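You operate a simulated robot arm through the tools that you are given. There is no shell and no other tool. Be economical: measure what you need, move in short steps, check, and stop when the job is done.

You are at the controls of a simulated two-armed robot. One attempt, no reset.

TASK
Hold the blue section on the long bench top steady with one hand and press the blue section button to switch it on with the other.

The check looks at the end state, three seconds after you hand in, the way a careful person would. Anything else that was tipped, shoved, dropped, spilled or broken makes it a failure.

THE ROBOT
Two 7-joint arms with three-finger grippers on one trunk, on a base that drives. Base frame: it is fixed to the floor where the robot stands at the start and does not move with it; the origin is under the middle of the robot, x ahead of it, y to its left, z up; the surface under the hand at the start is at about z = 880. Lengths are in mm, angles in degrees, forces in N, time in s.
The left shoulder is at the start at [82, 126, 1133], the right one opposite. With the tool pointing down near the work surface each hand reaches from about 360 to 860 mm from the robot's upright axis, wherever it stands, measured 20 degrees to its own side. Places, roughly: blue section button [500, 100, 1000]. Payload 2.94 kg a hand.
The TCP of each hand is the grasp point between the finger pads, 30 mm short of the fingertips. In the tool frame z runs along the fingers and y along their closing line. Largest opening 128 mm; the body of the gripper starts 93 mm behind the TCP.
Orientation is told as [roll, pitch, yaw] about the base's x, y, z axes, in that order, counted from this pose: with the fingers straight down and closing along the base's y, the tool's x points along the base's -x, its y along +y and its z along -z.

THE INTERFACE
- The arms move only by the tool drive_tool. It takes "left_increments", "right_increments" or both (then of equal length, played together; a hand with none holds still); each is a list of rows, each a list of 7 numbers: the shift along the tool's x, y, z in units of 30 mm (1.0 is 30 mm), then the turn, a rotation vector about the tool's x, y, z in units of 5 degrees (1.0 is 5 degrees), then the finger opening in mm, from 0 to 128. In form: [[dx, dy, dz, rx, ry, rz, gripper], ...]. A call has 1 to 20 rows; each row shifts and turns the commanded pose from where the row before left it, along the tool's axes as they then stand. A call with a number of a shift or a turn outside -1 to 1 is refused whole. Rows are played at 5 a second. More than 50 mm and 8.6 degrees between two rows, or a gripper value outside its range, and nothing of the call is played. A pose out of reach is approached as far as the arm can. The call stops where the force on the tool passes 40 N (or 10 N more than at its start, if that is more) or the arm is blocked; 0.2 s more then pass. Each finger halts on what it meets, pressing with about 29 N; the grip force reading is that of the motor and also rises with nothing between the fingers. The clock runs only during rows and for 0.2 s after the last one: add rows that do not move to give the fingers time. The reply holds the time, the measured pose of the TCP, the force on the tool along the base axes, the opening and the grip force, in the units named above and with some noise, with the torque about the TCP (base axes, N m) and any sound that the robot's microphone picked up, and new pictures: "show" is both (left out), scene, wrist or none (wrist: the cameras of the hands that moved).
- Cameras (640 x 400 px; columns grow to the right, rows downward): "scene" is now at [226.7, 20.5, 1310.5]; the picture's right is [0.20, -0.98, 0.00], its down [-0.43, -0.09, -0.90] and it looks along [0.88, 0.18, -0.44] (base axes); focal length 248 px, centre (320, 200). "left" rides on the left gripper at [69, 15, -120] in its tool frame; the picture's right is [-0.21, 0.98, 0.00], its down [-0.82, -0.18, -0.54] and it looks along [-0.53, -0.12, 0.84] (tool axes); focal length 251 px, centre (320, 200). "right" rides on the right gripper at [69, -15, -120] in its tool frame; the picture's right is [0.21, 0.98, 0.00], its down [-0.82, 0.18, -0.54] and it looks along [-0.53, 0.12, 0.84] (tool axes); focal length 251 px, centre (320, 200). There is no depth. A picture from a camera that has moved, and an enlarged one, comes with that camera's place and axes in the base frame and with its lens. The place of the scene camera against the robot may be out by one fixed shift of up to 18 mm in any direction.
- raise_lower(by): slides the trunk up (or, below 0, down) by that many mm; the arms and the scene camera ride with it, the base frame stays. It gives what a move gives, with no picture.
- steer(legs): drives the robot by 1 to 6 legs, each [ahead, left, turn to the left] in mm, mm and degrees, along the robot's own axes; the way and the turn of a leg run together, so that a leg with both is an arc; at most 1500 mm and 180 degrees a leg. The arms and the cameras ride along, it lands a little off, and it stops where it bumps. It gives what a move gives, and a new picture of the scene camera.
- head_to(pan, tilt): turns the head with the scene camera to pan (to the left, within 80 degrees either way) and tilt (down, from -29 to 69), counted from straight ahead of the robot. It gives what a move gives, and a new picture of the scene camera.
- inspect(camera, box): a new picture of the part [left, top, right, bottom] of that camera's present view, enlarged. The clock stands still meanwhile.
- hand_in(): hands the job in; it is judged then, once.

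Go step by step. Nothing tells you exact positions but the pictures and the camera data: compare them with the known pose of the tool, close in by small moves and look again before you grip or let go. The budget is 120 turns and 260 pictures, counting those below and the enlarged ones. Unless the task says otherwise, let go and move clear before handing in.

The tools are called after "Call:" by a JSON object that holds its "method" and its "body". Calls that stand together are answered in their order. drive_tool: Moves the arms, as the interface text tells. Its arguments: {"type":"object","properties":{"left_increments":{"type":"array","items":{"type":"array","items":{"type":"number"}}},"right_increments":{"type":"array","items":{"type":"array","items":{"type":"number"}}},"show":{"type":"string","enum":["both","scene","wrist","none"]}},"required":[]} The other tools are called the same way: raise_lower (by) slides the trunk up or down; steer (legs) drives the base; head_to (pan, tilt) turns the head that bears the scene camera; inspect (camera, box) takes an enlarged picture of a part of a camera's view; hand_in () hands the job in.

At the start:

```text
time: 0.0
left_eef_pos: [302.6, 152.0, 1163.2]
left_tcp_rot: [0.0, -0.2, 0.1]
left_force: [0.2, -1.5, 0.6]
left_torque: [0.01, 0.03, -0.01]
left_grip_width: 128.1
left_finger_force: 0.0
right_eef_pos: [400.8, -99.3, 1197.8]
right_tcp_rot: [0.0, 0.0, -0.1]
right_force: [-0.3, 0.2, 0.3]
right_torque: [0.0, -0.02, 0.01]
right_grip_width: 127.8
right_finger_force: 0.1
trunk travel left (down, up): [-350.0, 197.0]
robot x, y, heading: [-5.2, -2.0, 0.0]
head pan, tilt: [11.8, 26.1]
```

scene: 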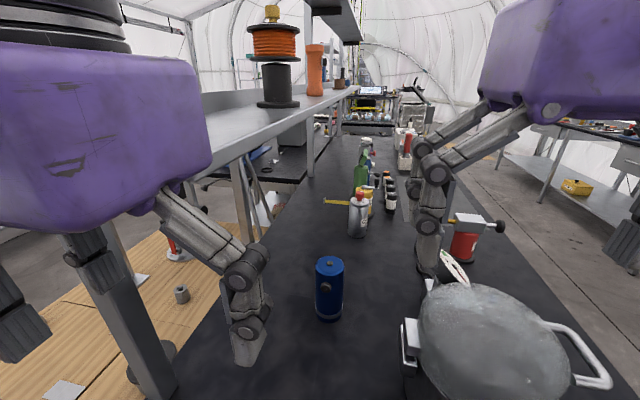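
right: 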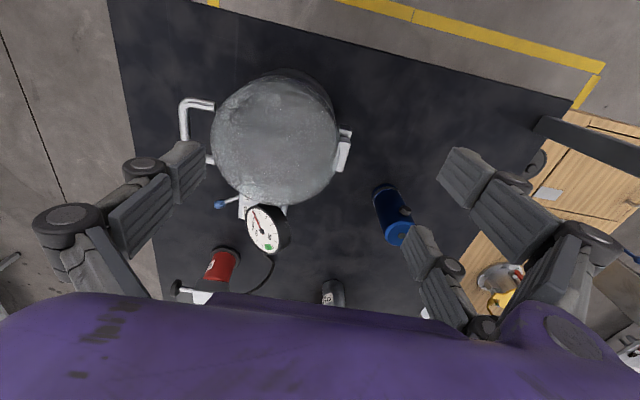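
left: 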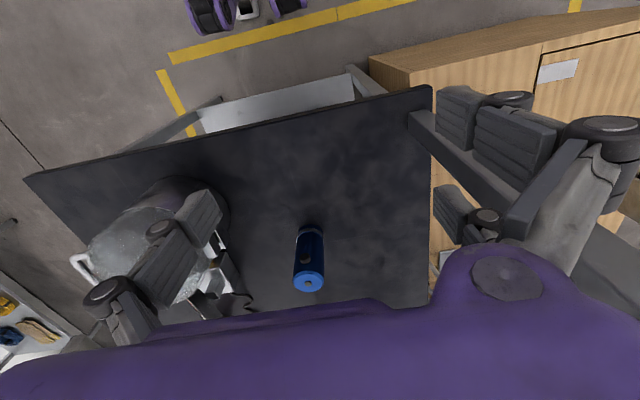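

I see a blue cylinder standing on the bench, roughly ahead of me, with a dark knob on its near side. I'll look at it enlarged first.

Call:
{"method": "inspect", "body": {"camera": "scene", "box": [270, 230, 390, 330]}}

Call:
{"method": "inspect", "body": {"camera": "left", "box": [260, 210, 360, 300]}}

Call:
{"method": "inspect", "body": {"camera": "right", "box": [350, 170, 450, 250]}}

```text
4.00 times, centred on (330, 280) of scene
camera zoom: at [226.7, 20.5, 1310.5], right [0.2, -0.98, 0.0], down [-0.43, -0.09, -0.9], along [0.88, 0.18, -0.44], focal length 994 px, centre (280, -120)
```

zoom: 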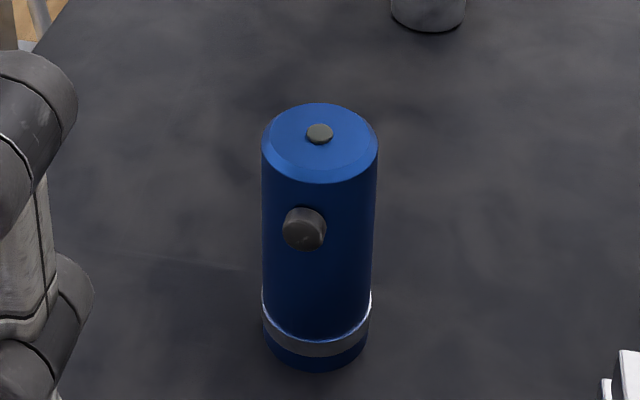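

```text
4.44 times, centred on (310, 255) of left
camera zoom: at [232.9, 166.5, 1283.6], right [0.21, 0.98, 0.0], down [0.82, -0.18, 0.54], along [0.53, -0.12, -0.84], focal length 1118 px, centre (364, -44)
```

zoom: 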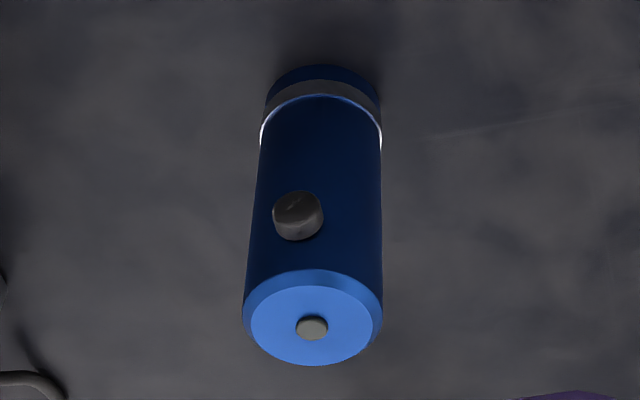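

```text
5.00 times, centred on (400, 210) of right
camera zoom: at [332.5, -113.6, 1317.0], right [-0.21, 0.98, 0.0], down [0.82, 0.18, 0.54], along [0.53, 0.12, -0.84], focal length 1257 px, centre (-80, 150)
```

zoom: 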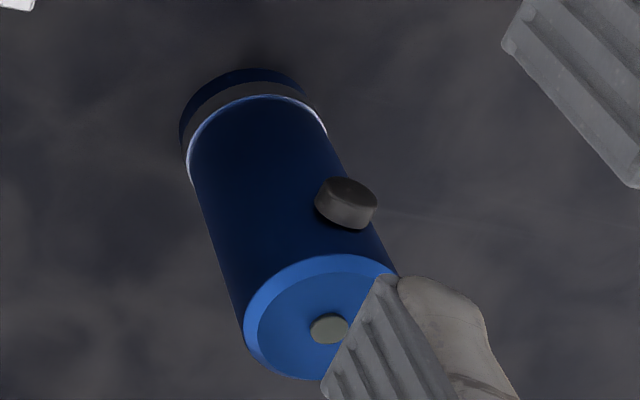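

The two wrist views put the side button near (533, 73, 983), facing me. The cylinder axis is near (564, 72), its top near z = 1010 and its diameter about 51. I want to hold it low from the left, so I'll look at the free space there first.

Call:
{"method": "head_to", "body": {"pan": 50, "tilt": 30}}

Call:
{"method": "head_to", "body": {"pan": 10, "tilt": 45}}

```text
time: 1.0
left_eef_pos: [301.3, 152.0, 1164.3]
left_tcp_rot: [0.0, -0.1, 0.2]
left_force: [-0.2, -0.2, -1.4]
left_torque: [0.03, 0.02, 0.02]
left_grip_width: 128.1
left_finger_force: 0.1
right_eef_pos: [401.4, -99.7, 1197.6]
right_tcp_rot: [0.0, 0.0, 0.0]
right_force: [-0.6, 0.2, -0.4]
right_torque: [-0.01, 0.01, -0.01]
right_grip_width: 127.9
right_finger_force: 0.0
trunk travel left (down, up): [-350.0, 197.0]
robot x, y, heading: [1.3, -2.5, -0.1]
head pan, tilt: [50.0, 30.0]
camera scene: at [195.1, 70.9, 1304.3], right [0.77, -0.64, 0.0], down [-0.32, -0.38, -0.87], along [0.56, 0.66, -0.5], focal length 248 px, centre (320, 200)
```

scene: 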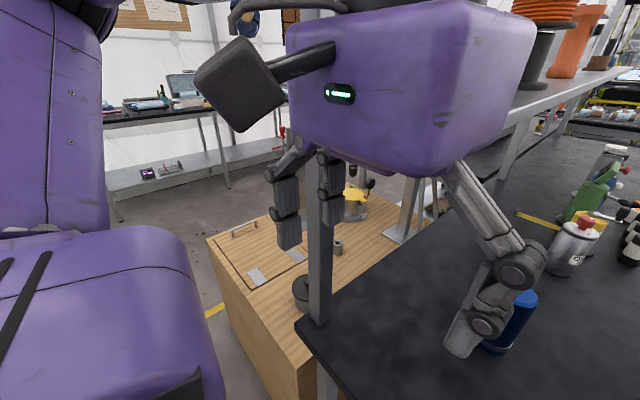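

```text
time: 2.1
left_eef_pos: [303.2, 152.3, 1163.3]
left_tcp_rot: [0.0, -0.1, 0.1]
left_force: [-0.2, -0.9, 0.1]
left_torque: [0.01, -0.01, 0.01]
left_grip_width: 128.5
left_finger_force: 0.1
right_eef_pos: [402.2, -98.1, 1197.9]
right_tcp_rot: [0.0, 0.0, 0.0]
right_force: [0.0, 0.5, 0.6]
right_torque: [0.01, 0.0, 0.01]
right_grip_width: 128.0
right_finger_force: 0.0
trunk travel left (down, up): [-350.0, 197.0]
robot x, y, heading: [1.6, -1.5, 0.1]
head pan, tilt: [10.0, 45.0]
camera scene: at [217.0, 15.9, 1281.7], right [0.17, -0.98, 0.0], down [-0.7, -0.12, -0.71], along [0.7, 0.12, -0.71], focal length 248 px, centre (320, 200)
```

scene: 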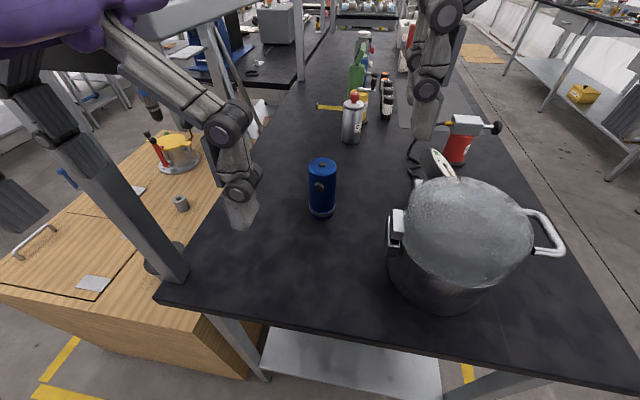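

The shelf post and pot block side approaches, so the left hand will hold the cylinder from above, with its fingers on the ±y sides. The right hand will press the front button with a pitched finger. First I'll bring the left hand over the cylinder, staying high.

Call:
{"method": "drive_tool", "body": {"left_increments": [[-0.87, -0.267, 0, 0, 0, 0, 128], [-0.87, -0.267, 0, 0, 0, 0, 128], [-0.87, -0.267, 0, 0, 0, 0, 128], [-0.87, -0.267, 0, 0, 0, 0, 128], [-0.87, -0.267, 0, 0, 0, 0, 128], [-0.87, -0.267, 0, 0, 0, 0, 128], [-0.87, -0.267, 0, 0, 0, 0, 128], [-0.87, -0.267, 0, 0, 0, 0, 128], [-0.87, -0.267, 0, 0, 0, 0, 128], [-0.87, -0.267, 0, 0, 0, 0, 128], [0, 0, 0, 0, 0, 0, 128]]}}

```text
time: 2.5
left_eef_pos: [318.8, 147.2, 1164.9]
left_tcp_rot: [0.5, 0.8, 0.6]
left_force: [-19.9, 4.9, 8.9]
left_torque: [-0.31, -1.94, 1.04]
left_grip_width: 127.8
left_finger_force: 0.1
right_eef_pos: [400.6, -98.9, 1197.3]
right_tcp_rot: [0.1, 0.0, 0.1]
right_force: [0.7, -0.3, -0.7]
right_torque: [0.04, 0.1, -0.03]
right_grip_width: 127.9
right_finger_force: 0.1
trunk travel left (down, up): [-350.0, 197.0]
robot x, y, heading: [-0.2, -0.6, 0.0]
head pan, tilt: [10.0, 45.0]
stopped in row 2 (left hand): the force on the tool passed its limit at 72 N (the readings are from after the stop); the commanded pose is now the measured one
camera scene: at [216.0, 15.8, 1281.9], right [0.17, -0.98, 0.0], down [-0.7, -0.12, -0.71], along [0.7, 0.12, -0.71], focal length 248 px, centre (320, 200)
camera left: at [251.5, 160.0, 1286.2], right [0.2, 0.98, 0.01], down [0.83, -0.18, 0.53], along [0.52, -0.1, -0.85], focal length 251 px, centre (320, 200)
```

scene: 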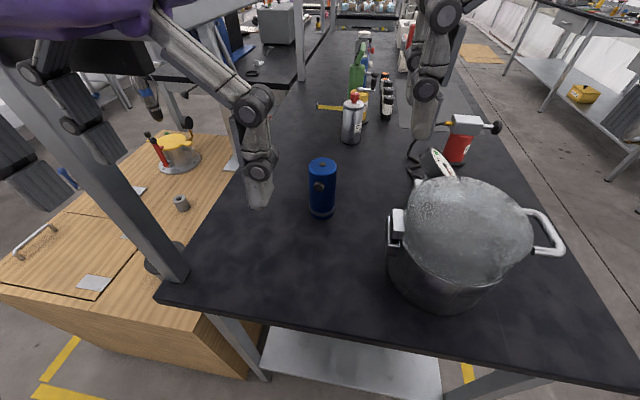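
left: 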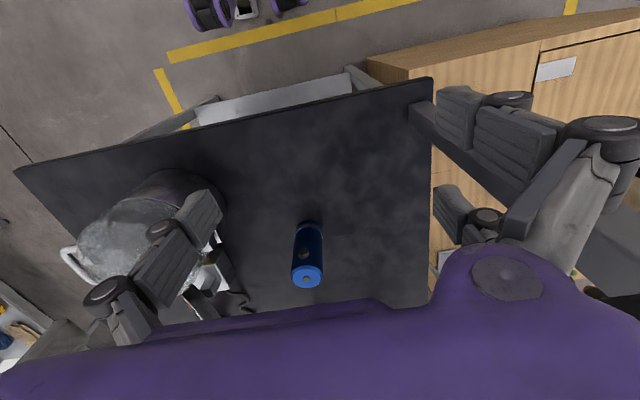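

The left hand bumped the end of the shelf or its post. I'll back off, shift the left hand to the right while the right hand clears to its own side, then go forward.

Call:
{"method": "drive_tool", "body": {"left_increments": [[0.9, 0, 0, 0, 0, 0, 128], [0, -0.7, 0, 0, 0, 0, 110], [0, -0.7, 0, 0, 0, 0, 100], [0, -0.7, 0, 0, 0, 0, 100], [0, -0.6, 0, 0, 0, 0, 100], [0, 0, 0, 0, 0, 0, 100]], "right_increments": [[0, -0.7, 0, 0, 0, 0, 100], [0, -0.8, 0, 0, 0, 0, 40], [0, -0.8, 0, 0, 0, 0, 0], [0, -0.8, 0, 0, 0, 0, 0], [0, -0.3, 0, 0, 0, 0, 0], [0, 0, 0, 0, 0, 0, 0]]}}

```text
time: 3.9
left_eef_pos: [294.7, 65.8, 1163.1]
left_tcp_rot: [0.5, 0.7, 0.4]
left_force: [24.2, 22.3, -18.3]
left_torque: [-3.24, 1.6, -2.4]
left_grip_width: 100.1
left_finger_force: 0.0
right_eef_pos: [401.5, -199.2, 1198.0]
right_tcp_rot: [0.1, 0.0, 0.0]
right_force: [-0.2, -1.0, 0.2]
right_torque: [0.03, -0.02, 0.02]
right_grip_width: 0.1
right_finger_force: 3.1
trunk travel left (down, up): [-350.0, 197.0]
robot x, y, heading: [2.0, -0.5, 0.3]
head pan, tilt: [10.0, 45.0]
camera scene: at [216.8, 16.6, 1282.8], right [0.18, -0.98, 0.0], down [-0.69, -0.12, -0.72], along [0.7, 0.13, -0.7], focal length 248 px, centre (320, 200)
camera right: at [332.5, -214.8, 1316.8], right [-0.21, 0.98, 0.0], down [0.82, 0.18, 0.54], along [0.53, 0.12, -0.84], focal length 251 px, centre (320, 200)
camera left: at [227.1, 79.1, 1284.1], right [0.21, 0.98, 0.01], down [0.83, -0.18, 0.53], along [0.52, -0.1, -0.85], focal length 251 px, centre (320, 200)
```

scene: 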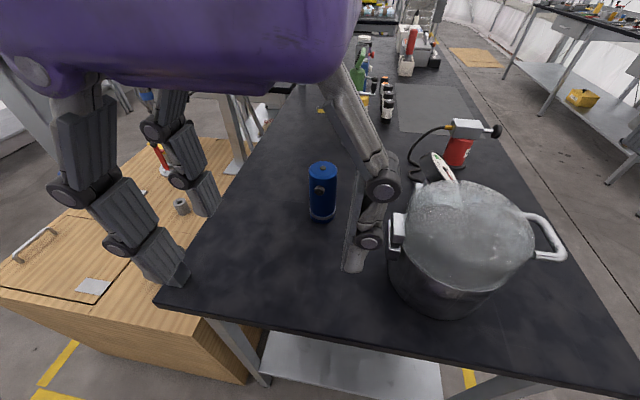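
right: 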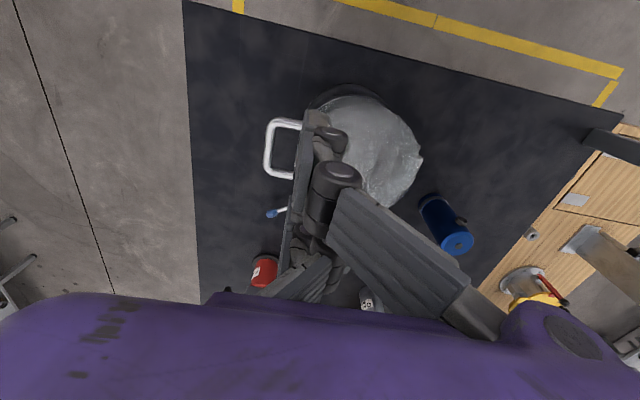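
left: 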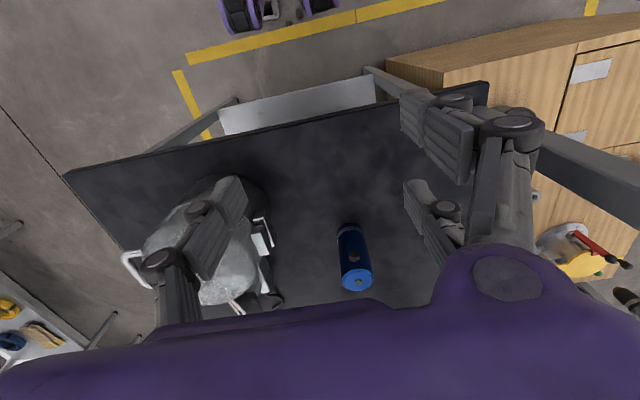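

The left hand shows about 37 N of contact, possibly against my own trunk or head. I'll step forward slightly and recheck.

Call:
{"method": "drive_tool", "body": {"left_increments": [[-0.4, 0, 0, 0, 0, 0, 100], [-0.4, 0, 0, 0, 0, 0, 100], [0, 0, 0, 0, 0, 0, 100]], "show": "none"}}

Call:
{"method": "head_to", "body": {"pan": 40, "tilt": 10}}

```text
time: 4.7
left_eef_pos: [317.3, 66.4, 1163.0]
left_tcp_rot: [0.4, 0.7, 0.6]
left_force: [0.9, -0.3, 0.5]
left_torque: [0.01, -0.03, -0.02]
left_grip_width: 100.0
left_finger_force: 0.0
right_eef_pos: [401.0, -200.2, 1197.6]
right_tcp_rot: [0.1, 0.0, 0.0]
right_force: [-0.3, 0.1, -1.0]
right_torque: [-0.01, -0.02, 0.0]
right_grip_width: 0.3
right_finger_force: 2.7
trunk travel left (down, up): [-350.0, 197.0]
robot x, y, heading: [-1.1, 2.4, 0.2]
head pan, tilt: [10.0, 45.0]
```

```text
time: 5.7
left_eef_pos: [317.9, 66.2, 1162.5]
left_tcp_rot: [0.4, 0.7, 0.5]
left_force: [-0.2, 0.2, 0.2]
left_torque: [0.04, 0.0, 0.03]
left_grip_width: 100.0
left_finger_force: 0.0
right_eef_pos: [401.4, -200.5, 1197.1]
right_tcp_rot: [0.1, 0.0, -0.1]
right_force: [0.8, -0.3, 0.3]
right_torque: [0.03, 0.01, 0.02]
right_grip_width: 0.1
right_finger_force: 3.1
trunk travel left (down, up): [-350.0, 197.0]
robot x, y, heading: [-1.5, 1.1, -0.1]
head pan, tilt: [40.0, 10.0]
camera scene: at [208.1, 61.6, 1336.6], right [0.64, -0.77, 0.0], down [-0.13, -0.11, -0.98], along [0.75, 0.63, -0.17], focal length 248 px, centre (320, 200)
```

scene: 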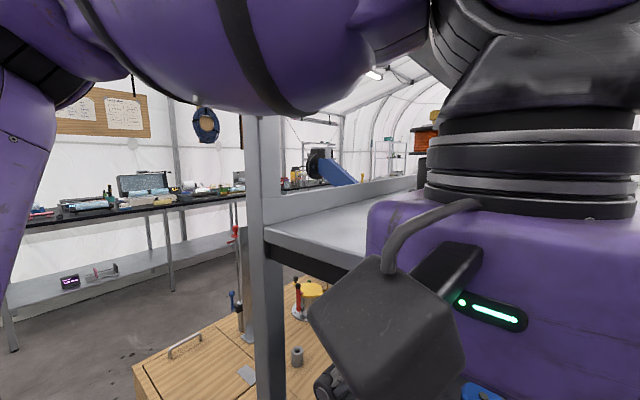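

Contact is gone; it was my own head. The shelf overhangs the bench to about y ≈ 150 from x ≈ 388, which would cramp the left arm. So I'll swap roles: the right hand holds from above and the left presses. I'll put the left back at its start place and bring the right hand over, yawed about 30°.

Call:
{"method": "drive_tool", "body": {"left_increments": [[0, 0.7, 0, 0, 0, 0, 100], [0.1, 0.7, 0, 0, 0, 0, 60], [0.2, 0.7, 0, 0, 0, 0, 20], [0.2, 0.7, 0, 0, 0, 0, 0], [0, 0, 0, 0, 0, 0, 0], [0, 0, 0, 0, 0, 0, 0]], "right_increments": [[-0.5, 0, 0, 0, 0, -1, 30], [-0.5, 0, 0, 0, 0, -1, 60], [-0.5, 0, 0, 0, 0, -1, 90], [-0.5, 0, 0, 0, 0, -1, 90], [-0.5, 0, 0, 0, 0, -1, 90], [0, 0, 0, 0, 0, -1, 90]], "show": "none"}}

Call:
{"method": "head_to", "body": {"pan": 5, "tilt": 40}}

```text
time: 7.1
left_eef_pos: [301.6, 151.3, 1165.6]
left_tcp_rot: [0.5, 0.6, 0.5]
left_force: [-0.1, 0.0, 0.3]
left_torque: [0.03, -0.01, 0.0]
left_grip_width: 0.3
left_finger_force: 3.2
right_eef_pos: [474.9, -188.1, 1197.8]
right_tcp_rot: [0.0, 0.0, 30.2]
right_force: [0.2, 0.0, 0.9]
right_torque: [0.02, 0.02, -0.02]
right_grip_width: 89.9
right_finger_force: 0.0
trunk travel left (down, up): [-350.0, 197.0]
robot x, y, heading: [-1.0, 1.4, -0.2]
head pan, tilt: [40.0, 10.0]
```

```text
time: 8.2
left_eef_pos: [302.4, 152.3, 1165.7]
left_tcp_rot: [0.5, 0.8, 0.4]
left_force: [-0.2, 0.3, 0.2]
left_torque: [-0.01, 0.01, 0.02]
left_grip_width: 0.1
left_finger_force: 2.9
right_eef_pos: [475.5, -188.2, 1198.3]
right_tcp_rot: [0.0, 0.1, 30.0]
right_force: [-0.4, 0.1, 0.5]
right_torque: [0.0, 0.03, 0.0]
right_grip_width: 90.1
right_finger_force: 0.0
trunk travel left (down, up): [-350.0, 197.0]
robot x, y, heading: [2.3, -3.8, 0.2]
head pan, tilt: [5.0, 40.0]
camera scene: at [221.5, 9.4, 1289.0], right [0.09, -1.0, 0.0], down [-0.64, -0.06, -0.77], along [0.76, 0.07, -0.64], focal length 248 px, centre (320, 200)
```

scene: 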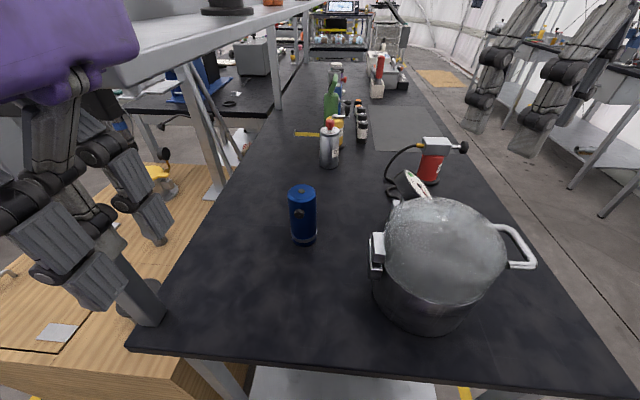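

The path for the right hand looks open. I'll check the shelf's front edge closely before swinging the right hand in.

Call:
{"method": "inspect", "body": {"camera": "scene", "box": [80, 0, 340, 160]}}

Call:
{"method": "inspect", "body": {"camera": "right", "box": [0, 0, 640, 400]}}

```text
2.46 times, centred on (210, 80) of scene
camera zoom: at [221.5, 9.4, 1289.0], right [0.09, -1.0, 0.0], down [-0.64, -0.06, -0.77], along [0.76, 0.07, -0.64], focal length 612 px, centre (591, 495)
```

zoom: 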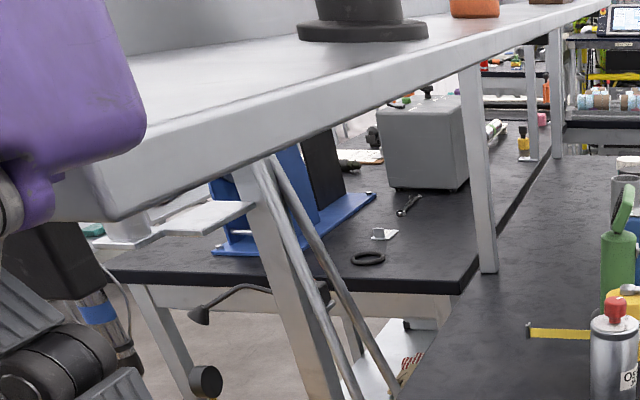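

```text
1.00 times, centred on (320, 200) of right (not enlarged: the box is as wide or as high as the picture)
camera zoom: at [423.6, -235.6, 1317.5], right [-0.67, 0.74, 0.0], down [0.62, 0.57, 0.54], along [0.4, 0.36, -0.84], focal length 251 px, centre (320, 200)
```

zoom: 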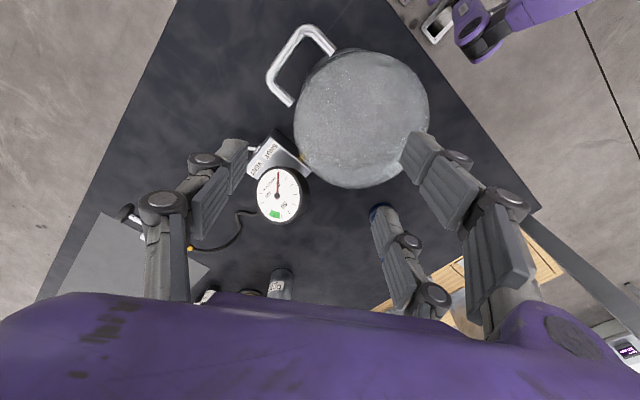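

The shelf corner comes out around (350–390, 120–160, 1255), which is too tight for an upright hand. I'll lean the right hand 25° toward me and to the right at yaw 40, so its wrist stays off the shelf. I'll set that orientation here first, in open air.

Call:
{"method": "drive_tool", "body": {"right_increments": [[0, 0, 0, 0, 0, -1, 90], [0, 0, 0, 0, 0, -1, 90], [0, 0, 0, 0, -1, 0, 90], [0, 0, 0, 0, -1, 0, 90], [0, 0, 0, 0, -1, 0, 90], [0, 0, 0, 0, -1, 0, 90], [0, 0, 0, 0, -1, 0, 90], [0, 0, 0, 0, 0, 0, 90]], "show": "wrist"}}

```text
time: 9.9
left_eef_pos: [303.0, 152.0, 1164.4]
left_tcp_rot: [0.3, 0.7, 0.5]
left_force: [0.0, 1.4, 0.6]
left_torque: [0.01, 0.04, -0.01]
left_grip_width: 0.0
left_finger_force: 3.6
right_eef_pos: [474.8, -187.4, 1197.1]
right_tcp_rot: [0.0, -25.0, 40.1]
right_force: [0.5, 0.3, -0.1]
right_torque: [-0.03, 0.0, -0.01]
right_grip_width: 90.0
right_finger_force: 0.0
trunk travel left (down, up): [-350.0, 197.0]
robot x, y, heading: [1.3, 1.7, 0.2]
head pan, tilt: [5.0, 40.0]
camera right: at [398.0, -272.0, 1276.0], right [-0.78, 0.62, -0.09], down [0.28, 0.47, 0.84], along [0.56, 0.63, -0.54], focal length 251 px, centre (320, 200)
```

right: 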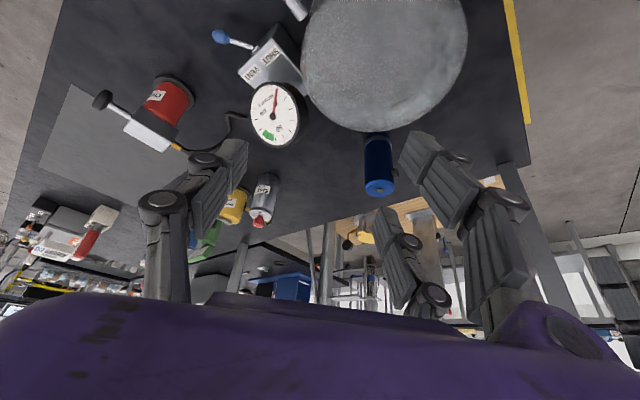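

The gripper turns out to have three fingers: a pair on the tool +y side and a single one on −y, so yaw +40 would put a finger in front of the button. I'll use yaw −35 with the hand leaning away (wrist to the front right), which leaves the button face free. I'll reorient in place.

Call:
{"method": "drive_tool", "body": {"right_increments": [[0, 0, 0, 0, 1, 0, 90], [0, 0, 0, 0, 1, 0, 90], [0, 0, 0, 0, 1, 0, 90], [0, 0, 0, 0, 1, 0, 90], [0, 0, 0, 0, 1, 0, 90], [0, 0, 0, 0, 0, 1, 90], [0, 0, 0, 0, 0, 1, 90], [0, 0, 0, 0, 0, 1, 90], [0, 0, 0, 0, 0, 1, 90], [0, 0, 0, 0, 0, 1, 90], [0, 0, 0, 0, 0, 1, 90], [0, 0, 0, 0, 0, 1, 90], [0, 0, 0, 0, 0, 1, 90], [0, 0, 0, 0, 0, 1, 90], [0, 0, 0, 0, 0, 1, 90], [0, 0, 0, 0, 0, 1, 90], [0, 0, 0, 0, 0, 1, 90], [0, 0, 0, 0, 0, 1, 90], [0, 0, 0, 0, 0, 1, 90], [0, 0, 0, 0, 0, 1, 90]], "show": "none"}}

Call:
{"method": "drive_tool", "body": {"right_increments": [[0, 0, 0, 0, 1, 0, 90], [0, 0, 0, 0, 1, 0, 90], [0, 0, 0, 0, 1, 0, 90], [0, 0, 0, 0, 1, 0, 90], [0, 0, 0, 0, 0, 0, 90]]}}

```text
time: 14.2
left_eef_pos: [302.0, 150.9, 1165.5]
left_tcp_rot: [0.5, 0.8, 0.6]
left_force: [-0.2, -0.4, -0.1]
left_torque: [0.02, -0.01, 0.0]
left_grip_width: 0.0
left_finger_force: 3.5
right_eef_pos: [475.0, -187.7, 1197.7]
right_tcp_rot: [0.0, 0.1, -35.1]
right_force: [-0.5, -0.4, -0.3]
right_torque: [0.02, 0.01, -0.01]
right_grip_width: 90.0
right_finger_force: 0.1
trunk travel left (down, up): [-350.0, 197.0]
robot x, y, heading: [0.2, -1.2, 0.1]
head pan, tilt: [5.0, 40.0]
```

```text
time: 15.3
left_eef_pos: [302.3, 151.0, 1164.2]
left_tcp_rot: [0.4, 0.7, 0.5]
left_force: [-0.5, 0.4, -0.4]
left_torque: [0.01, -0.02, 0.0]
left_grip_width: 0.1
left_finger_force: 3.4
right_eef_pos: [475.0, -186.2, 1196.3]
right_tcp_rot: [0.0, 20.1, -35.0]
right_force: [-0.3, -0.2, -0.3]
right_torque: [-0.02, -0.05, -0.02]
right_grip_width: 90.2
right_finger_force: 0.0
trunk travel left (down, up): [-350.0, 197.0]
robot x, y, heading: [0.2, -0.8, -0.1]
head pan, tilt: [5.0, 40.0]
camera scene: at [221.3, 9.5, 1289.0], right [0.09, -1.0, 0.0], down [-0.64, -0.06, -0.77], along [0.76, 0.07, -0.64], focal length 248 px, centre (320, 200)
camera right: at [446.9, -185.2, 1333.1], right [0.4, 0.92, 0.07], down [0.89, -0.4, 0.23], along [0.24, -0.02, -0.97], focal length 251 px, centre (320, 200)
```

scene: 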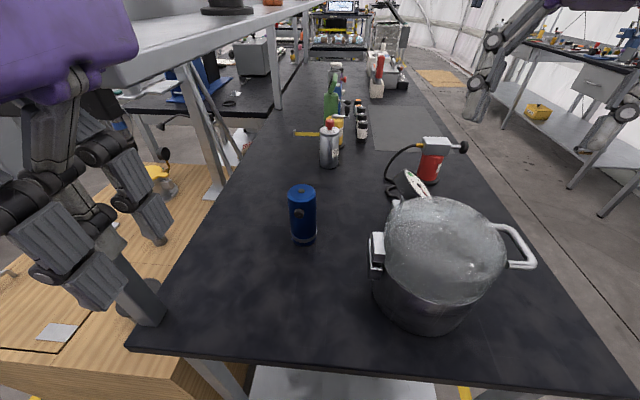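
right: 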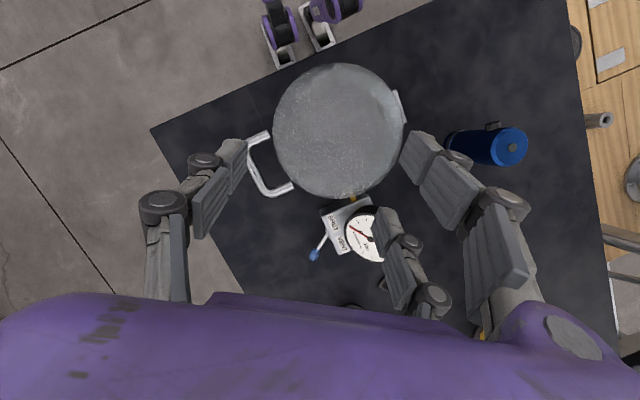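

The orientation is good, and this view confirms the cylinder axis near (566, 73). Next I'll slide the right hand over to a point 190 mm back along its tool axis.

Call:
{"method": "drive_tool", "body": {"right_increments": [[0, 0.8, 0.105, 0, 0, 0, 90], [0, 0.8, 0.105, 0, 0, 0, 90], [0, 0.8, 0.105, 0, 0, 0, 90], [0, 0.8, 0.105, 0, 0, 0, 90], [0, 0.8, 0.105, 0, 0, 0, 90], [0, 0.8, 0.105, 0, 0, 0, 90], [0, 0.8, 0.105, 0, 0, 0, 90], [0, 0.8, 0.105, 0, 0, 0, 90], [0, 0.8, 0.105, 0, 0, 0, 90], [0, 0.8, 0.105, 0, 0, 0, 90], [-0.05, 0.8, 0.105, 0, 0, 0, 90], [0, 0, 0, 0, 0, 0, 90]]}}

```text
time: 17.9
left_eef_pos: [301.8, 149.5, 1164.1]
left_tcp_rot: [0.5, 0.7, 0.5]
left_force: [-0.4, -0.4, -0.2]
left_torque: [0.0, 0.03, -0.03]
left_grip_width: 0.0
left_finger_force: 3.2
right_eef_pos: [619.0, 33.8, 1164.7]
right_tcp_rot: [0.0, 20.0, -34.9]
right_force: [-0.8, 0.3, 0.4]
right_torque: [0.03, 0.01, 0.0]
right_grip_width: 90.0
right_finger_force: 0.1
trunk travel left (down, up): [-350.0, 197.0]
robot x, y, heading: [-0.4, 1.4, 0.0]
head pan, tilt: [5.0, 40.0]
camera scene: at [221.3, 8.7, 1289.0], right [0.09, -1.0, 0.0], down [-0.64, -0.06, -0.77], along [0.76, 0.07, -0.64], focal length 248 px, centre (320, 200)
camera right: at [589.9, 35.5, 1300.3], right [0.4, 0.92, 0.07], down [0.89, -0.4, 0.23], along [0.24, -0.02, -0.97], focal length 251 px, centre (320, 200)
```

scene: 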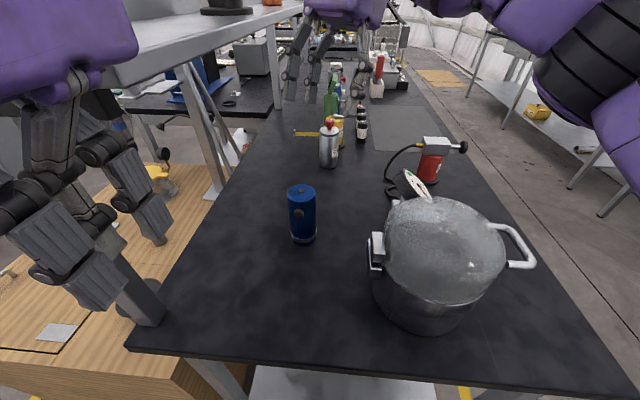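
right: 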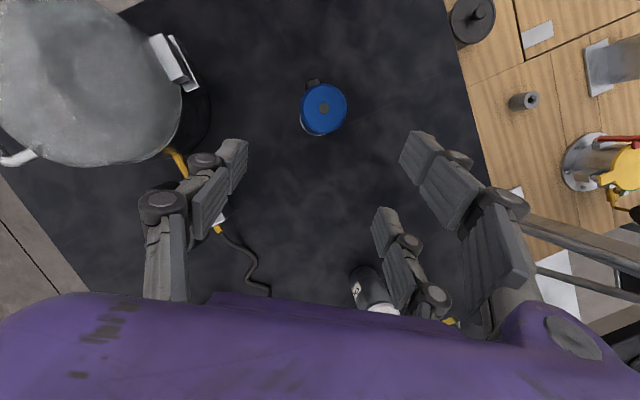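

The cylinder top projects to (567, 74), well lined up with the tool axis. I'll descend partway along that axis and look.

Call:
{"method": "drive_tool", "body": {"right_increments": [[0, 0.1, 0.8, 0, 0, 0, 90], [0, 0, 0.9, 0, 0, 0, 90], [0, 0, 0.9, 0, 0, 0, 90], [0, 0, 0.9, 0, 0, 0, 90], [0, 0, 0, 0, 0, 0, 90]]}}

```text
time: 19.1
left_eef_pos: [303.3, 151.3, 1165.0]
left_tcp_rot: [0.3, 0.6, 0.5]
left_force: [0.1, 0.2, 0.3]
left_torque: [0.0, -0.01, -0.01]
left_grip_width: 0.0
left_finger_force: 2.7
right_eef_pos: [589.4, 56.5, 1064.0]
right_tcp_rot: [0.0, 20.0, -34.9]
right_force: [0.1, 0.8, 0.0]
right_torque: [0.01, 0.0, -0.04]
right_grip_width: 89.9
right_finger_force: 0.0
trunk travel left (down, up): [-350.0, 197.0]
robot x, y, heading: [-0.7, -3.2, 0.1]
head pan, tilt: [5.0, 40.0]
camera scene: at [221.3, 9.4, 1289.0], right [0.09, -1.0, 0.0], down [-0.64, -0.06, -0.77], along [0.76, 0.07, -0.64], focal length 248 px, centre (320, 200)
camera right: at [561.5, 58.1, 1200.6], right [0.4, 0.92, 0.07], down [0.89, -0.4, 0.23], along [0.24, -0.02, -0.97], focal length 251 px, centre (320, 200)
```

scene: 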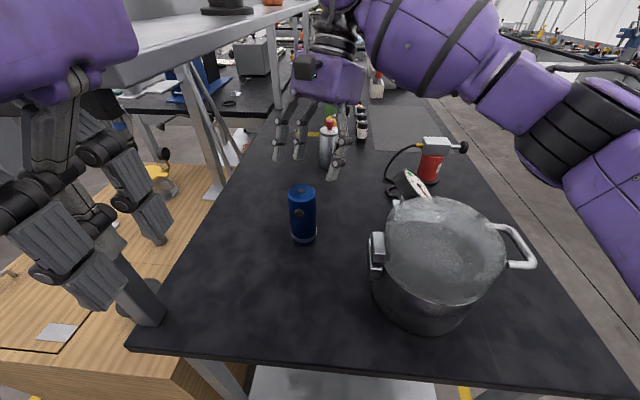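
right: 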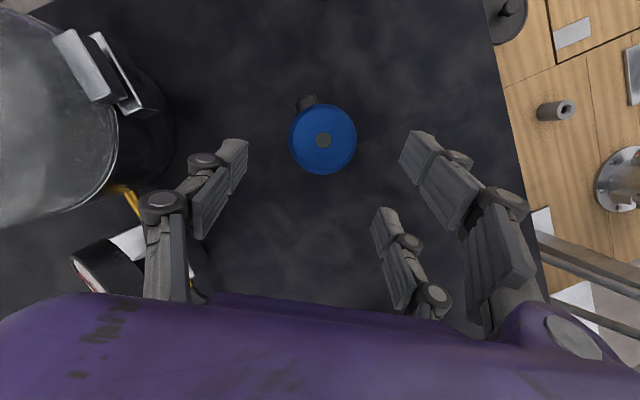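

Still centred. I'll descend the last 84 mm with the fingers open at 90.

Call:
{"method": "drive_tool", "body": {"right_increments": [[0, 0.05, 0.7, 0, 0, 0, 90], [0, 0, 0.7, 0, 0, 0, 90], [0, 0, 0.7, 0, 0, 0, 90], [0, 0, 0.7, 0, 0, 0, 90], [0, 0, 0, 0, 0, 0, 90]]}}

```text
time: 20.4
left_eef_pos: [302.2, 150.4, 1165.8]
left_tcp_rot: [0.4, 0.7, 0.5]
left_force: [-0.9, 0.0, -0.4]
left_torque: [0.02, 0.03, 0.01]
left_grip_width: 0.1
left_finger_force: 3.7
right_eef_pos: [567.0, 74.8, 985.5]
right_tcp_rot: [0.0, 19.9, -35.0]
right_force: [-0.2, 0.0, 0.0]
right_torque: [-0.03, -0.03, -0.01]
right_grip_width: 89.7
right_finger_force: 0.0
trunk travel left (down, up): [-350.0, 197.0]
robot x, y, heading: [-2.5, -1.9, 0.3]
head pan, tilt: [5.0, 40.0]
camera scene: at [221.4, 9.3, 1289.0], right [0.09, -1.0, 0.0], down [-0.64, -0.06, -0.77], along [0.76, 0.07, -0.64], focal length 248 px, centre (320, 200)
camera right: at [539.8, 77.0, 1122.3], right [0.39, 0.92, 0.07], down [0.89, -0.4, 0.23], along [0.24, -0.02, -0.97], focal length 251 px, centre (320, 200)
```

scene: 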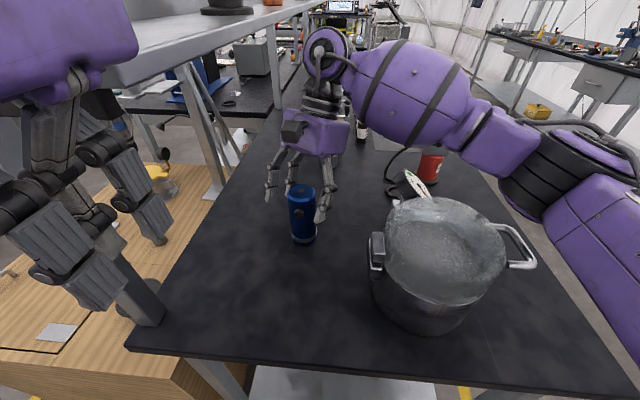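
right: 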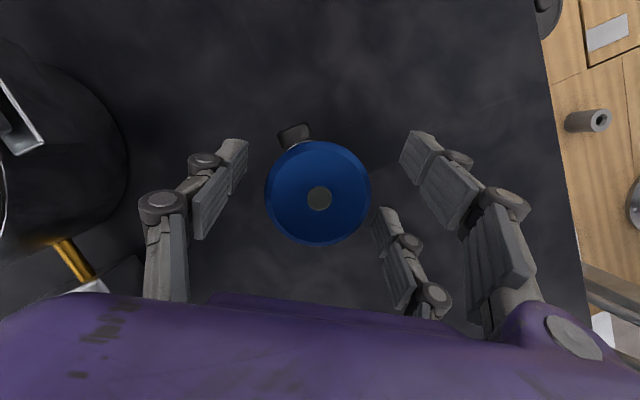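

The cylinder is centred between the fingers with the button face free. I'll close gently until I feel contact.

Call:
{"method": "drive_tool", "body": {"right_increments": [[0, 0, 0, 0, 0, 0, 80], [0, 0, 0, 0, 0, 0, 70], [0, 0, 0, 0, 0, 0, 62], [0, 0, 0, 0, 0, 0, 57], [0, 0, 0, 0, 0, 0, 57]], "show": "wrist"}}

```text
time: 21.6
left_eef_pos: [302.4, 151.5, 1164.9]
left_tcp_rot: [0.4, 0.7, 0.5]
left_force: [0.1, 0.1, -0.5]
left_torque: [0.01, -0.01, -0.04]
left_grip_width: 0.0
left_finger_force: 3.3
right_eef_pos: [566.6, 76.2, 985.8]
right_tcp_rot: [0.0, 19.9, -35.0]
right_force: [0.4, -0.7, -0.1]
right_torque: [-0.01, 0.01, 0.01]
right_grip_width: 57.2
right_finger_force: 0.6
trunk travel left (down, up): [-350.0, 197.0]
robot x, y, heading: [-0.4, 2.1, -0.1]
head pan, tilt: [5.0, 40.0]
camera right: at [540.1, 76.8, 1122.4], right [0.4, 0.92, 0.07], down [0.89, -0.4, 0.23], along [0.24, -0.02, -0.97], focal length 251 px, centre (320, 200)
```

right: 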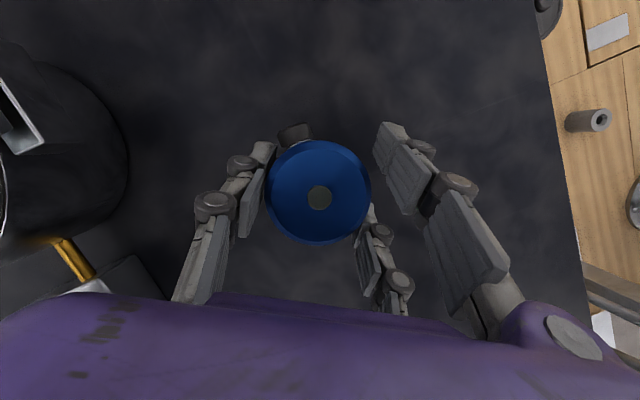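

Call:
{"method": "drive_tool", "body": {"right_increments": [[0, 0, 0, 0, 0, 0, 53], [0, 0, 0, 0, 0, 0, 50], [0, 0, 0, 0, 0, 0, 46], [0, 0, 0, 0, 0, 0, 42], [0, 0, 0, 0, 0, 0, 42]]}}

```text
time: 22.8
left_eef_pos: [301.0, 150.4, 1165.8]
left_tcp_rot: [0.6, 0.7, 0.5]
left_force: [0.2, -0.6, 0.0]
left_torque: [-0.02, -0.02, 0.01]
left_grip_width: 0.0
left_finger_force: 3.4
right_eef_pos: [567.3, 75.1, 987.3]
right_tcp_rot: [0.2, 20.0, -35.1]
right_force: [-1.3, -1.7, 1.9]
right_torque: [-0.05, 0.0, -0.01]
right_grip_width: 52.1
right_finger_force: 28.6
trunk travel left (down, up): [-350.0, 197.0]
robot x, y, heading: [-1.6, 1.3, -0.3]
head pan, tilt: [5.0, 40.0]
camera scene: at [221.3, 9.1, 1289.0], right [0.09, -1.0, 0.0], down [-0.64, -0.06, -0.77], along [0.76, 0.07, -0.64], focal length 248 px, centre (320, 200)
camera right: at [539.9, 76.6, 1122.6], right [0.4, 0.92, 0.07], down [0.89, -0.4, 0.23], along [0.24, -0.02, -0.97], focal length 251 px, centre (320, 200)
```

scene: 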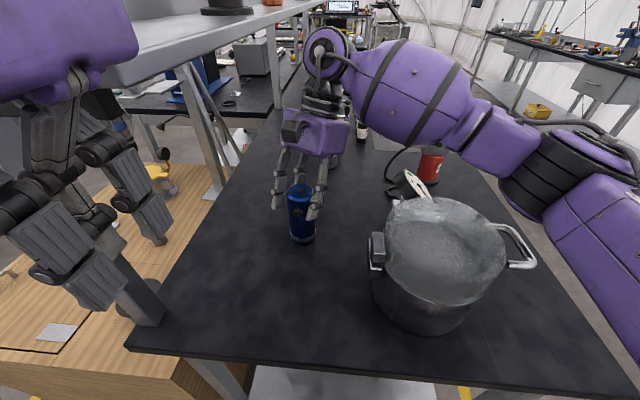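
right: 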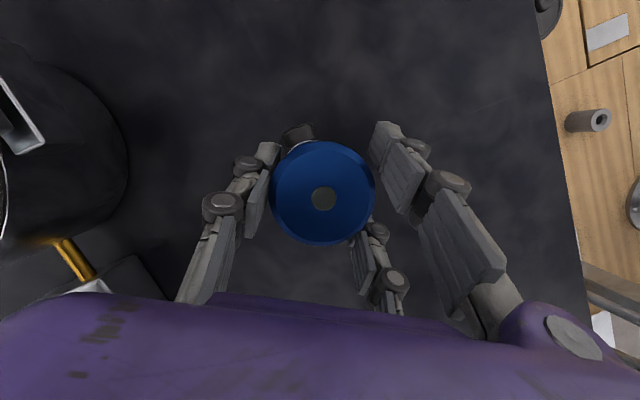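

The cylinder is held (opening 52, grip 29 N) and the button is exposed. Next I'll bring the left hand, fingers closed, to the middle line and lower it below the shelf level.

Call:
{"method": "drive_tool", "body": {"left_increments": [[-0.2, -0.7, 0, 0, 0, 0, 0], [-0.2, -0.7, 0, 0, 0, 0, 0], [-0.15, -0.7, 0, 0, 0, 0, 0], [0, -0.3, 0.5, 0, 0, 0, 0], [0, 0, 0.8, 0, 0, 0, 0], [0, 0, 0.8, 0, 0, 0, 0], [0, 0, 0.8, 0, 0, 0, 0], [0, 0, 0, 0, 0, 0, 0]]}}

```text
time: 24.6
left_eef_pos: [321.0, 77.7, 1076.5]
left_tcp_rot: [0.4, 0.7, 0.5]
left_force: [-0.9, -0.4, -0.8]
left_torque: [-0.03, -0.01, -0.02]
left_grip_width: 0.0
left_finger_force: 2.7
right_eef_pos: [567.2, 75.5, 987.4]
right_tcp_rot: [0.0, 20.0, -34.9]
right_force: [-1.8, -1.1, 2.2]
right_torque: [-0.02, 0.02, 0.0]
right_grip_width: 52.0
right_finger_force: 28.2
trunk travel left (down, up): [-350.0, 197.0]
robot x, y, heading: [0.0, 0.0, -0.3]
head pan, tilt: [5.0, 40.0]
camera scene: at [221.1, 9.1, 1289.0], right [0.09, -1.0, 0.0], down [-0.64, -0.06, -0.77], along [0.76, 0.07, -0.64], focal length 248 px, centre (320, 200)
camera left: at [253.0, 91.0, 1197.7], right [0.21, 0.98, 0.0], down [0.83, -0.18, 0.53], along [0.52, -0.1, -0.85], focal length 251 px, centre (320, 200)
```

scene: 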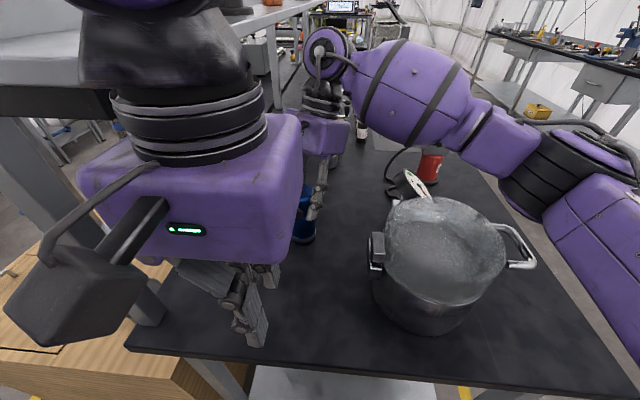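
left: 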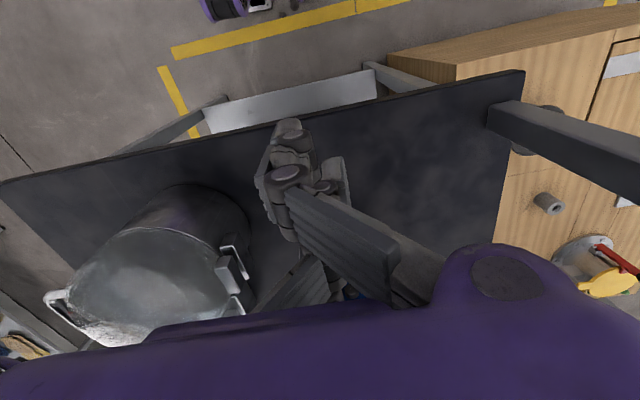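

The left hand is clear and in line. I'll pitch it forward while it advances, stopping about 50 mm short of the button.

Call:
{"method": "drive_tool", "body": {"left_increments": [[-0.6, 0, 0.167, 0, -1, 0, 0], [-0.583, 0, 0.218, 0, -1, 0, 0], [-0.562, 0, 0.268, 0, -1, 0, 0], [-0.537, 0, 0.316, 0, -1, 0, 0], [-0.507, 0, 0.362, 0, -1, 0, 0], [-0.473, 0, 0.404, 0, -1, 0, 0], [-0.437, 0, 0.443, 0, -1, 0, 0], [-0.393, 0, 0.48, 0, -0.6, 0, 0], [0, 0, 0, 0, 0, 0, 0]]}}

```text
time: 26.6
left_eef_pos: [450.8, 78.7, 1046.9]
left_tcp_rot: [0.1, -38.7, 0.2]
left_force: [-0.4, -0.2, 0.6]
left_torque: [0.0, -0.04, 0.01]
left_grip_width: 0.1
left_finger_force: 2.7
right_eef_pos: [554.3, 75.8, 994.3]
right_tcp_rot: [0.3, 19.5, -34.9]
right_force: [-0.8, 0.4, -4.1]
right_torque: [0.0, 0.0, 0.01]
right_grip_width: 52.1
right_finger_force: 29.2
trunk travel left (down, up): [-350.0, 197.0]
robot x, y, heading: [2.1, 0.8, 0.1]
head pan, tilt: [5.0, 40.0]
camera scene: at [205.3, 10.9, 1291.9], right [0.09, -1.0, 0.0], down [-0.63, -0.06, -0.77], along [0.77, 0.07, -0.63], focal length 248 px, centre (320, 200)
camera left: at [321.7, 93.6, 1097.1], right [0.16, 0.98, 0.14], down [0.3, -0.18, 0.94], along [0.94, -0.11, -0.33], focal length 251 px, centre (320, 200)
```

scene: 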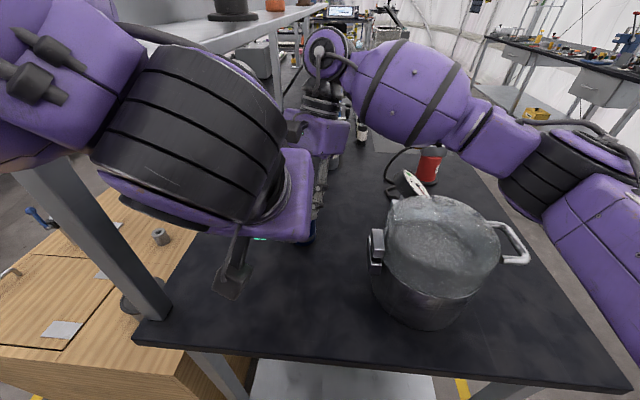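
left: 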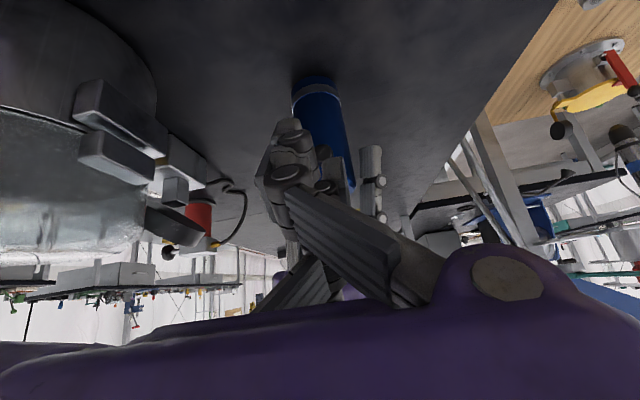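

The right hand and scene camera both shifted about 13–16 mm backward, so some part of my left arm must be pushing on the shelf. I'll reverse the last rows and check whether everything returns.

Call:
{"method": "drive_tool", "body": {"left_increments": [[0.393, 0, -0.48, 0, 0.6, 0, 0], [0.437, 0, -0.443, 0, 1, 0, 0], [0.473, 0, -0.404, 0, 1, 0, 0]], "show": "scene"}}

```text
time: 27.4
left_eef_pos: [407.5, 81.2, 1047.2]
left_tcp_rot: [0.5, -24.2, 0.3]
left_force: [-0.6, -0.1, 1.1]
left_torque: [-0.01, -0.03, 0.0]
left_grip_width: 0.0
left_finger_force: 2.6
right_eef_pos: [567.3, 75.7, 986.4]
right_tcp_rot: [0.0, 20.0, -35.0]
right_force: [0.0, -2.7, 3.3]
right_torque: [-0.04, -0.1, -0.04]
right_grip_width: 51.9
right_finger_force: 28.9
trunk travel left (down, up): [-350.0, 197.0]
robot x, y, heading: [2.2, 3.5, 0.0]
head pan, tilt: [5.0, 40.0]
camera scene: at [221.2, 9.0, 1289.0], right [0.09, -1.0, 0.0], down [-0.64, -0.06, -0.77], along [0.76, 0.07, -0.64], focal length 248 px, centre (320, 200)
```

scene: 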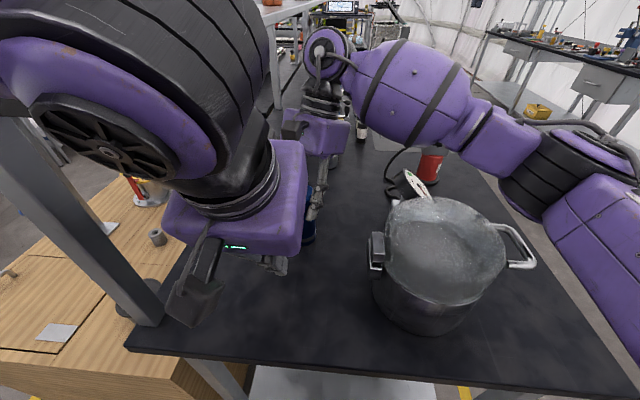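

Everything returned to place. The left arm has too little room between my trunk and the shelf, so I'll reposition the base. First step: retract the left hand and gently release the cylinder.

Call:
{"method": "drive_tool", "body": {"left_increments": [[0.507, 0, -0.362, 0, 1, 0, 0], [0.537, 0, -0.316, 0, 1, 0, 0], [0.562, 0, -0.268, 0, 1, 0, 0], [0.583, 0, -0.218, 0, 1, 0, 0], [0.5, 0, -0.167, 0, 0.9, 0, 0], [0, 0, 0, 0, 0, 0, 0]], "show": "none"}}

Call:
{"method": "drive_tool", "body": {"right_increments": [[0, 0, 0, 0, 0, 0, 50], [0, 0, 0, 0, 0, 0, 54], [0, 0, 0, 0, 0, 0, 58], [0, 0, 0, 0, 0, 0, 70], [0, 0, 0, 0, 0, 0, 90], [0, 0, 0, 0, 0, 0, 90]]}}

```text
time: 28.8
left_eef_pos: [318.3, 78.3, 1065.2]
left_tcp_rot: [0.5, 0.3, 0.5]
left_force: [0.1, -0.5, 0.3]
left_torque: [0.0, 0.0, -0.01]
left_grip_width: 0.2
left_finger_force: 3.0
right_eef_pos: [566.6, 75.0, 985.9]
right_tcp_rot: [0.0, 20.0, -35.0]
right_force: [2.1, -3.2, 3.4]
right_torque: [-0.14, -0.24, -0.03]
right_grip_width: 52.1
right_finger_force: 29.7
trunk travel left (down, up): [-350.0, 197.0]
robot x, y, heading: [1.9, 2.4, 0.0]
head pan, tilt: [5.0, 40.0]
```

```text
time: 30.1
left_eef_pos: [318.9, 78.8, 1064.3]
left_tcp_rot: [0.5, 0.2, 0.5]
left_force: [-0.7, 0.0, -0.3]
left_torque: [0.01, 0.02, -0.02]
left_grip_width: 0.0
left_finger_force: 2.8
right_eef_pos: [567.2, 76.0, 986.3]
right_tcp_rot: [0.0, 20.0, -35.0]
right_force: [-0.3, 0.2, 0.2]
right_torque: [-0.01, 0.01, 0.0]
right_grip_width: 89.9
right_finger_force: 0.0
trunk travel left (down, up): [-350.0, 197.0]
robot x, y, heading: [-1.2, 0.6, 0.1]
head pan, tilt: [5.0, 40.0]
camera scene: at [221.6, 9.3, 1289.0], right [0.09, -1.0, 0.0], down [-0.64, -0.06, -0.77], along [0.76, 0.07, -0.64], focal length 248 px, centre (320, 200)
camera right: at [540.1, 76.9, 1122.4], right [0.4, 0.92, 0.07], down [0.89, -0.4, 0.23], along [0.24, -0.02, -0.97], focal length 251 px, centre (320, 200)
```

scene: 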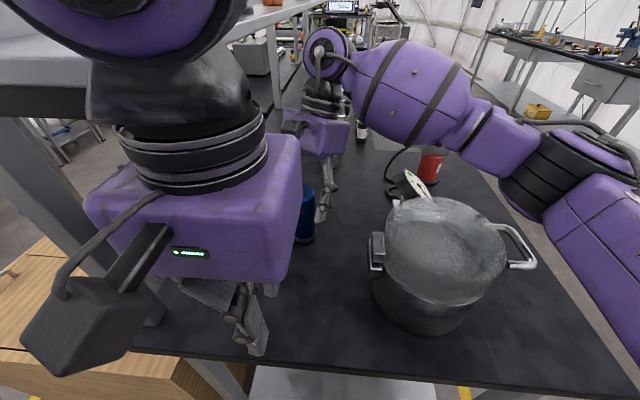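
right: 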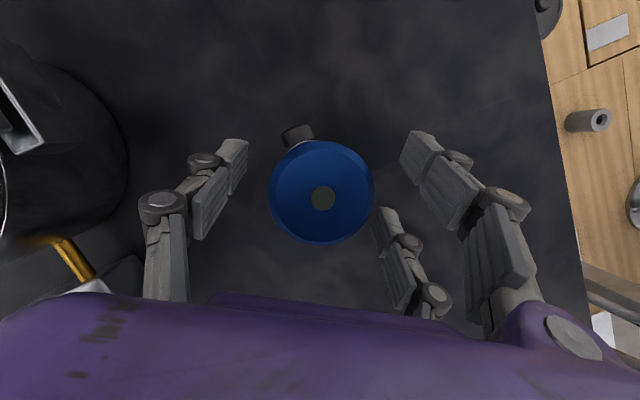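

The cylinder stands upright and released. I'll lift the right hand off along its axis, then drive back 60 and right 120.

Call:
{"method": "drive_tool", "body": {"right_increments": [[0, 0, -0.5, 0, 0, 0, 90], [0, 0, -0.9, 0, 0, 0, 90], [0, 0, -0.9, 0, 0, 0, 90], [0, 0, -0.9, 0, 0, 0, 90], [0, 0, -0.9, 0, 0, 0, 90], [0, 0, -0.9, 0, 0, 0, 90], [0, 0, -0.9, 0, 0, 0, 90], [0, 0, 0, 0, 0, 0, 90]], "show": "none"}}

Call:
{"method": "steer", "body": {"legs": [[-60, -120, 0]]}}

```text
time: 31.9
left_eef_pos: [318.7, 78.1, 1064.5]
left_tcp_rot: [0.4, 0.2, 0.4]
left_force: [-0.1, -0.4, -1.4]
left_torque: [0.04, 0.04, -0.01]
left_grip_width: 0.1
left_finger_force: 3.1
right_eef_pos: [616.4, 40.8, 1153.3]
right_tcp_rot: [0.0, 20.2, -35.0]
right_force: [-0.1, 0.0, -0.1]
right_torque: [0.01, 0.01, 0.01]
right_grip_width: 90.1
right_finger_force: 0.0
trunk travel left (down, up): [-350.0, 197.0]
robot x, y, heading: [0.5, 0.9, 0.0]
head pan, tilt: [5.0, 40.0]
```

```text
time: 33.6
left_eef_pos: [259.1, -40.9, 1064.1]
left_tcp_rot: [0.4, 0.2, 0.3]
left_force: [0.9, 0.0, -0.4]
left_torque: [-0.01, 0.02, 0.02]
left_grip_width: 0.0
left_finger_force: 2.8
right_eef_pos: [558.1, -80.9, 1154.6]
right_tcp_rot: [0.0, 19.9, -35.2]
right_force: [0.2, -0.9, -0.6]
right_torque: [0.04, 0.01, 0.01]
right_grip_width: 89.8
right_finger_force: 0.0
trunk travel left (down, up): [-350.0, 197.0]
robot x, y, heading: [-55.4, -113.8, -0.2]
head pan, tilt: [5.0, 40.0]
camera scene: at [162.4, -110.6, 1289.0], right [0.08, -1.0, 0.0], down [-0.64, -0.05, -0.77], along [0.76, 0.06, -0.64], focal length 248 px, centre (320, 200)
```

scene: 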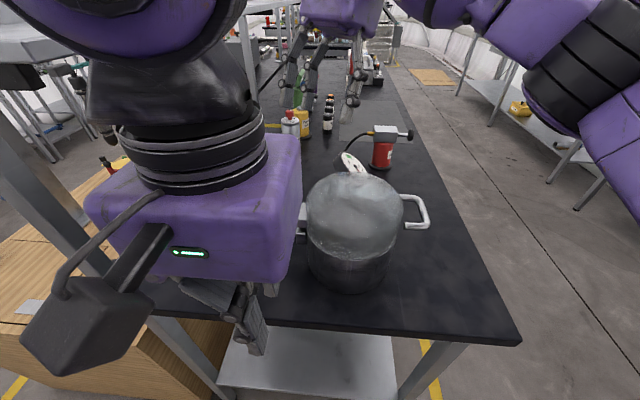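

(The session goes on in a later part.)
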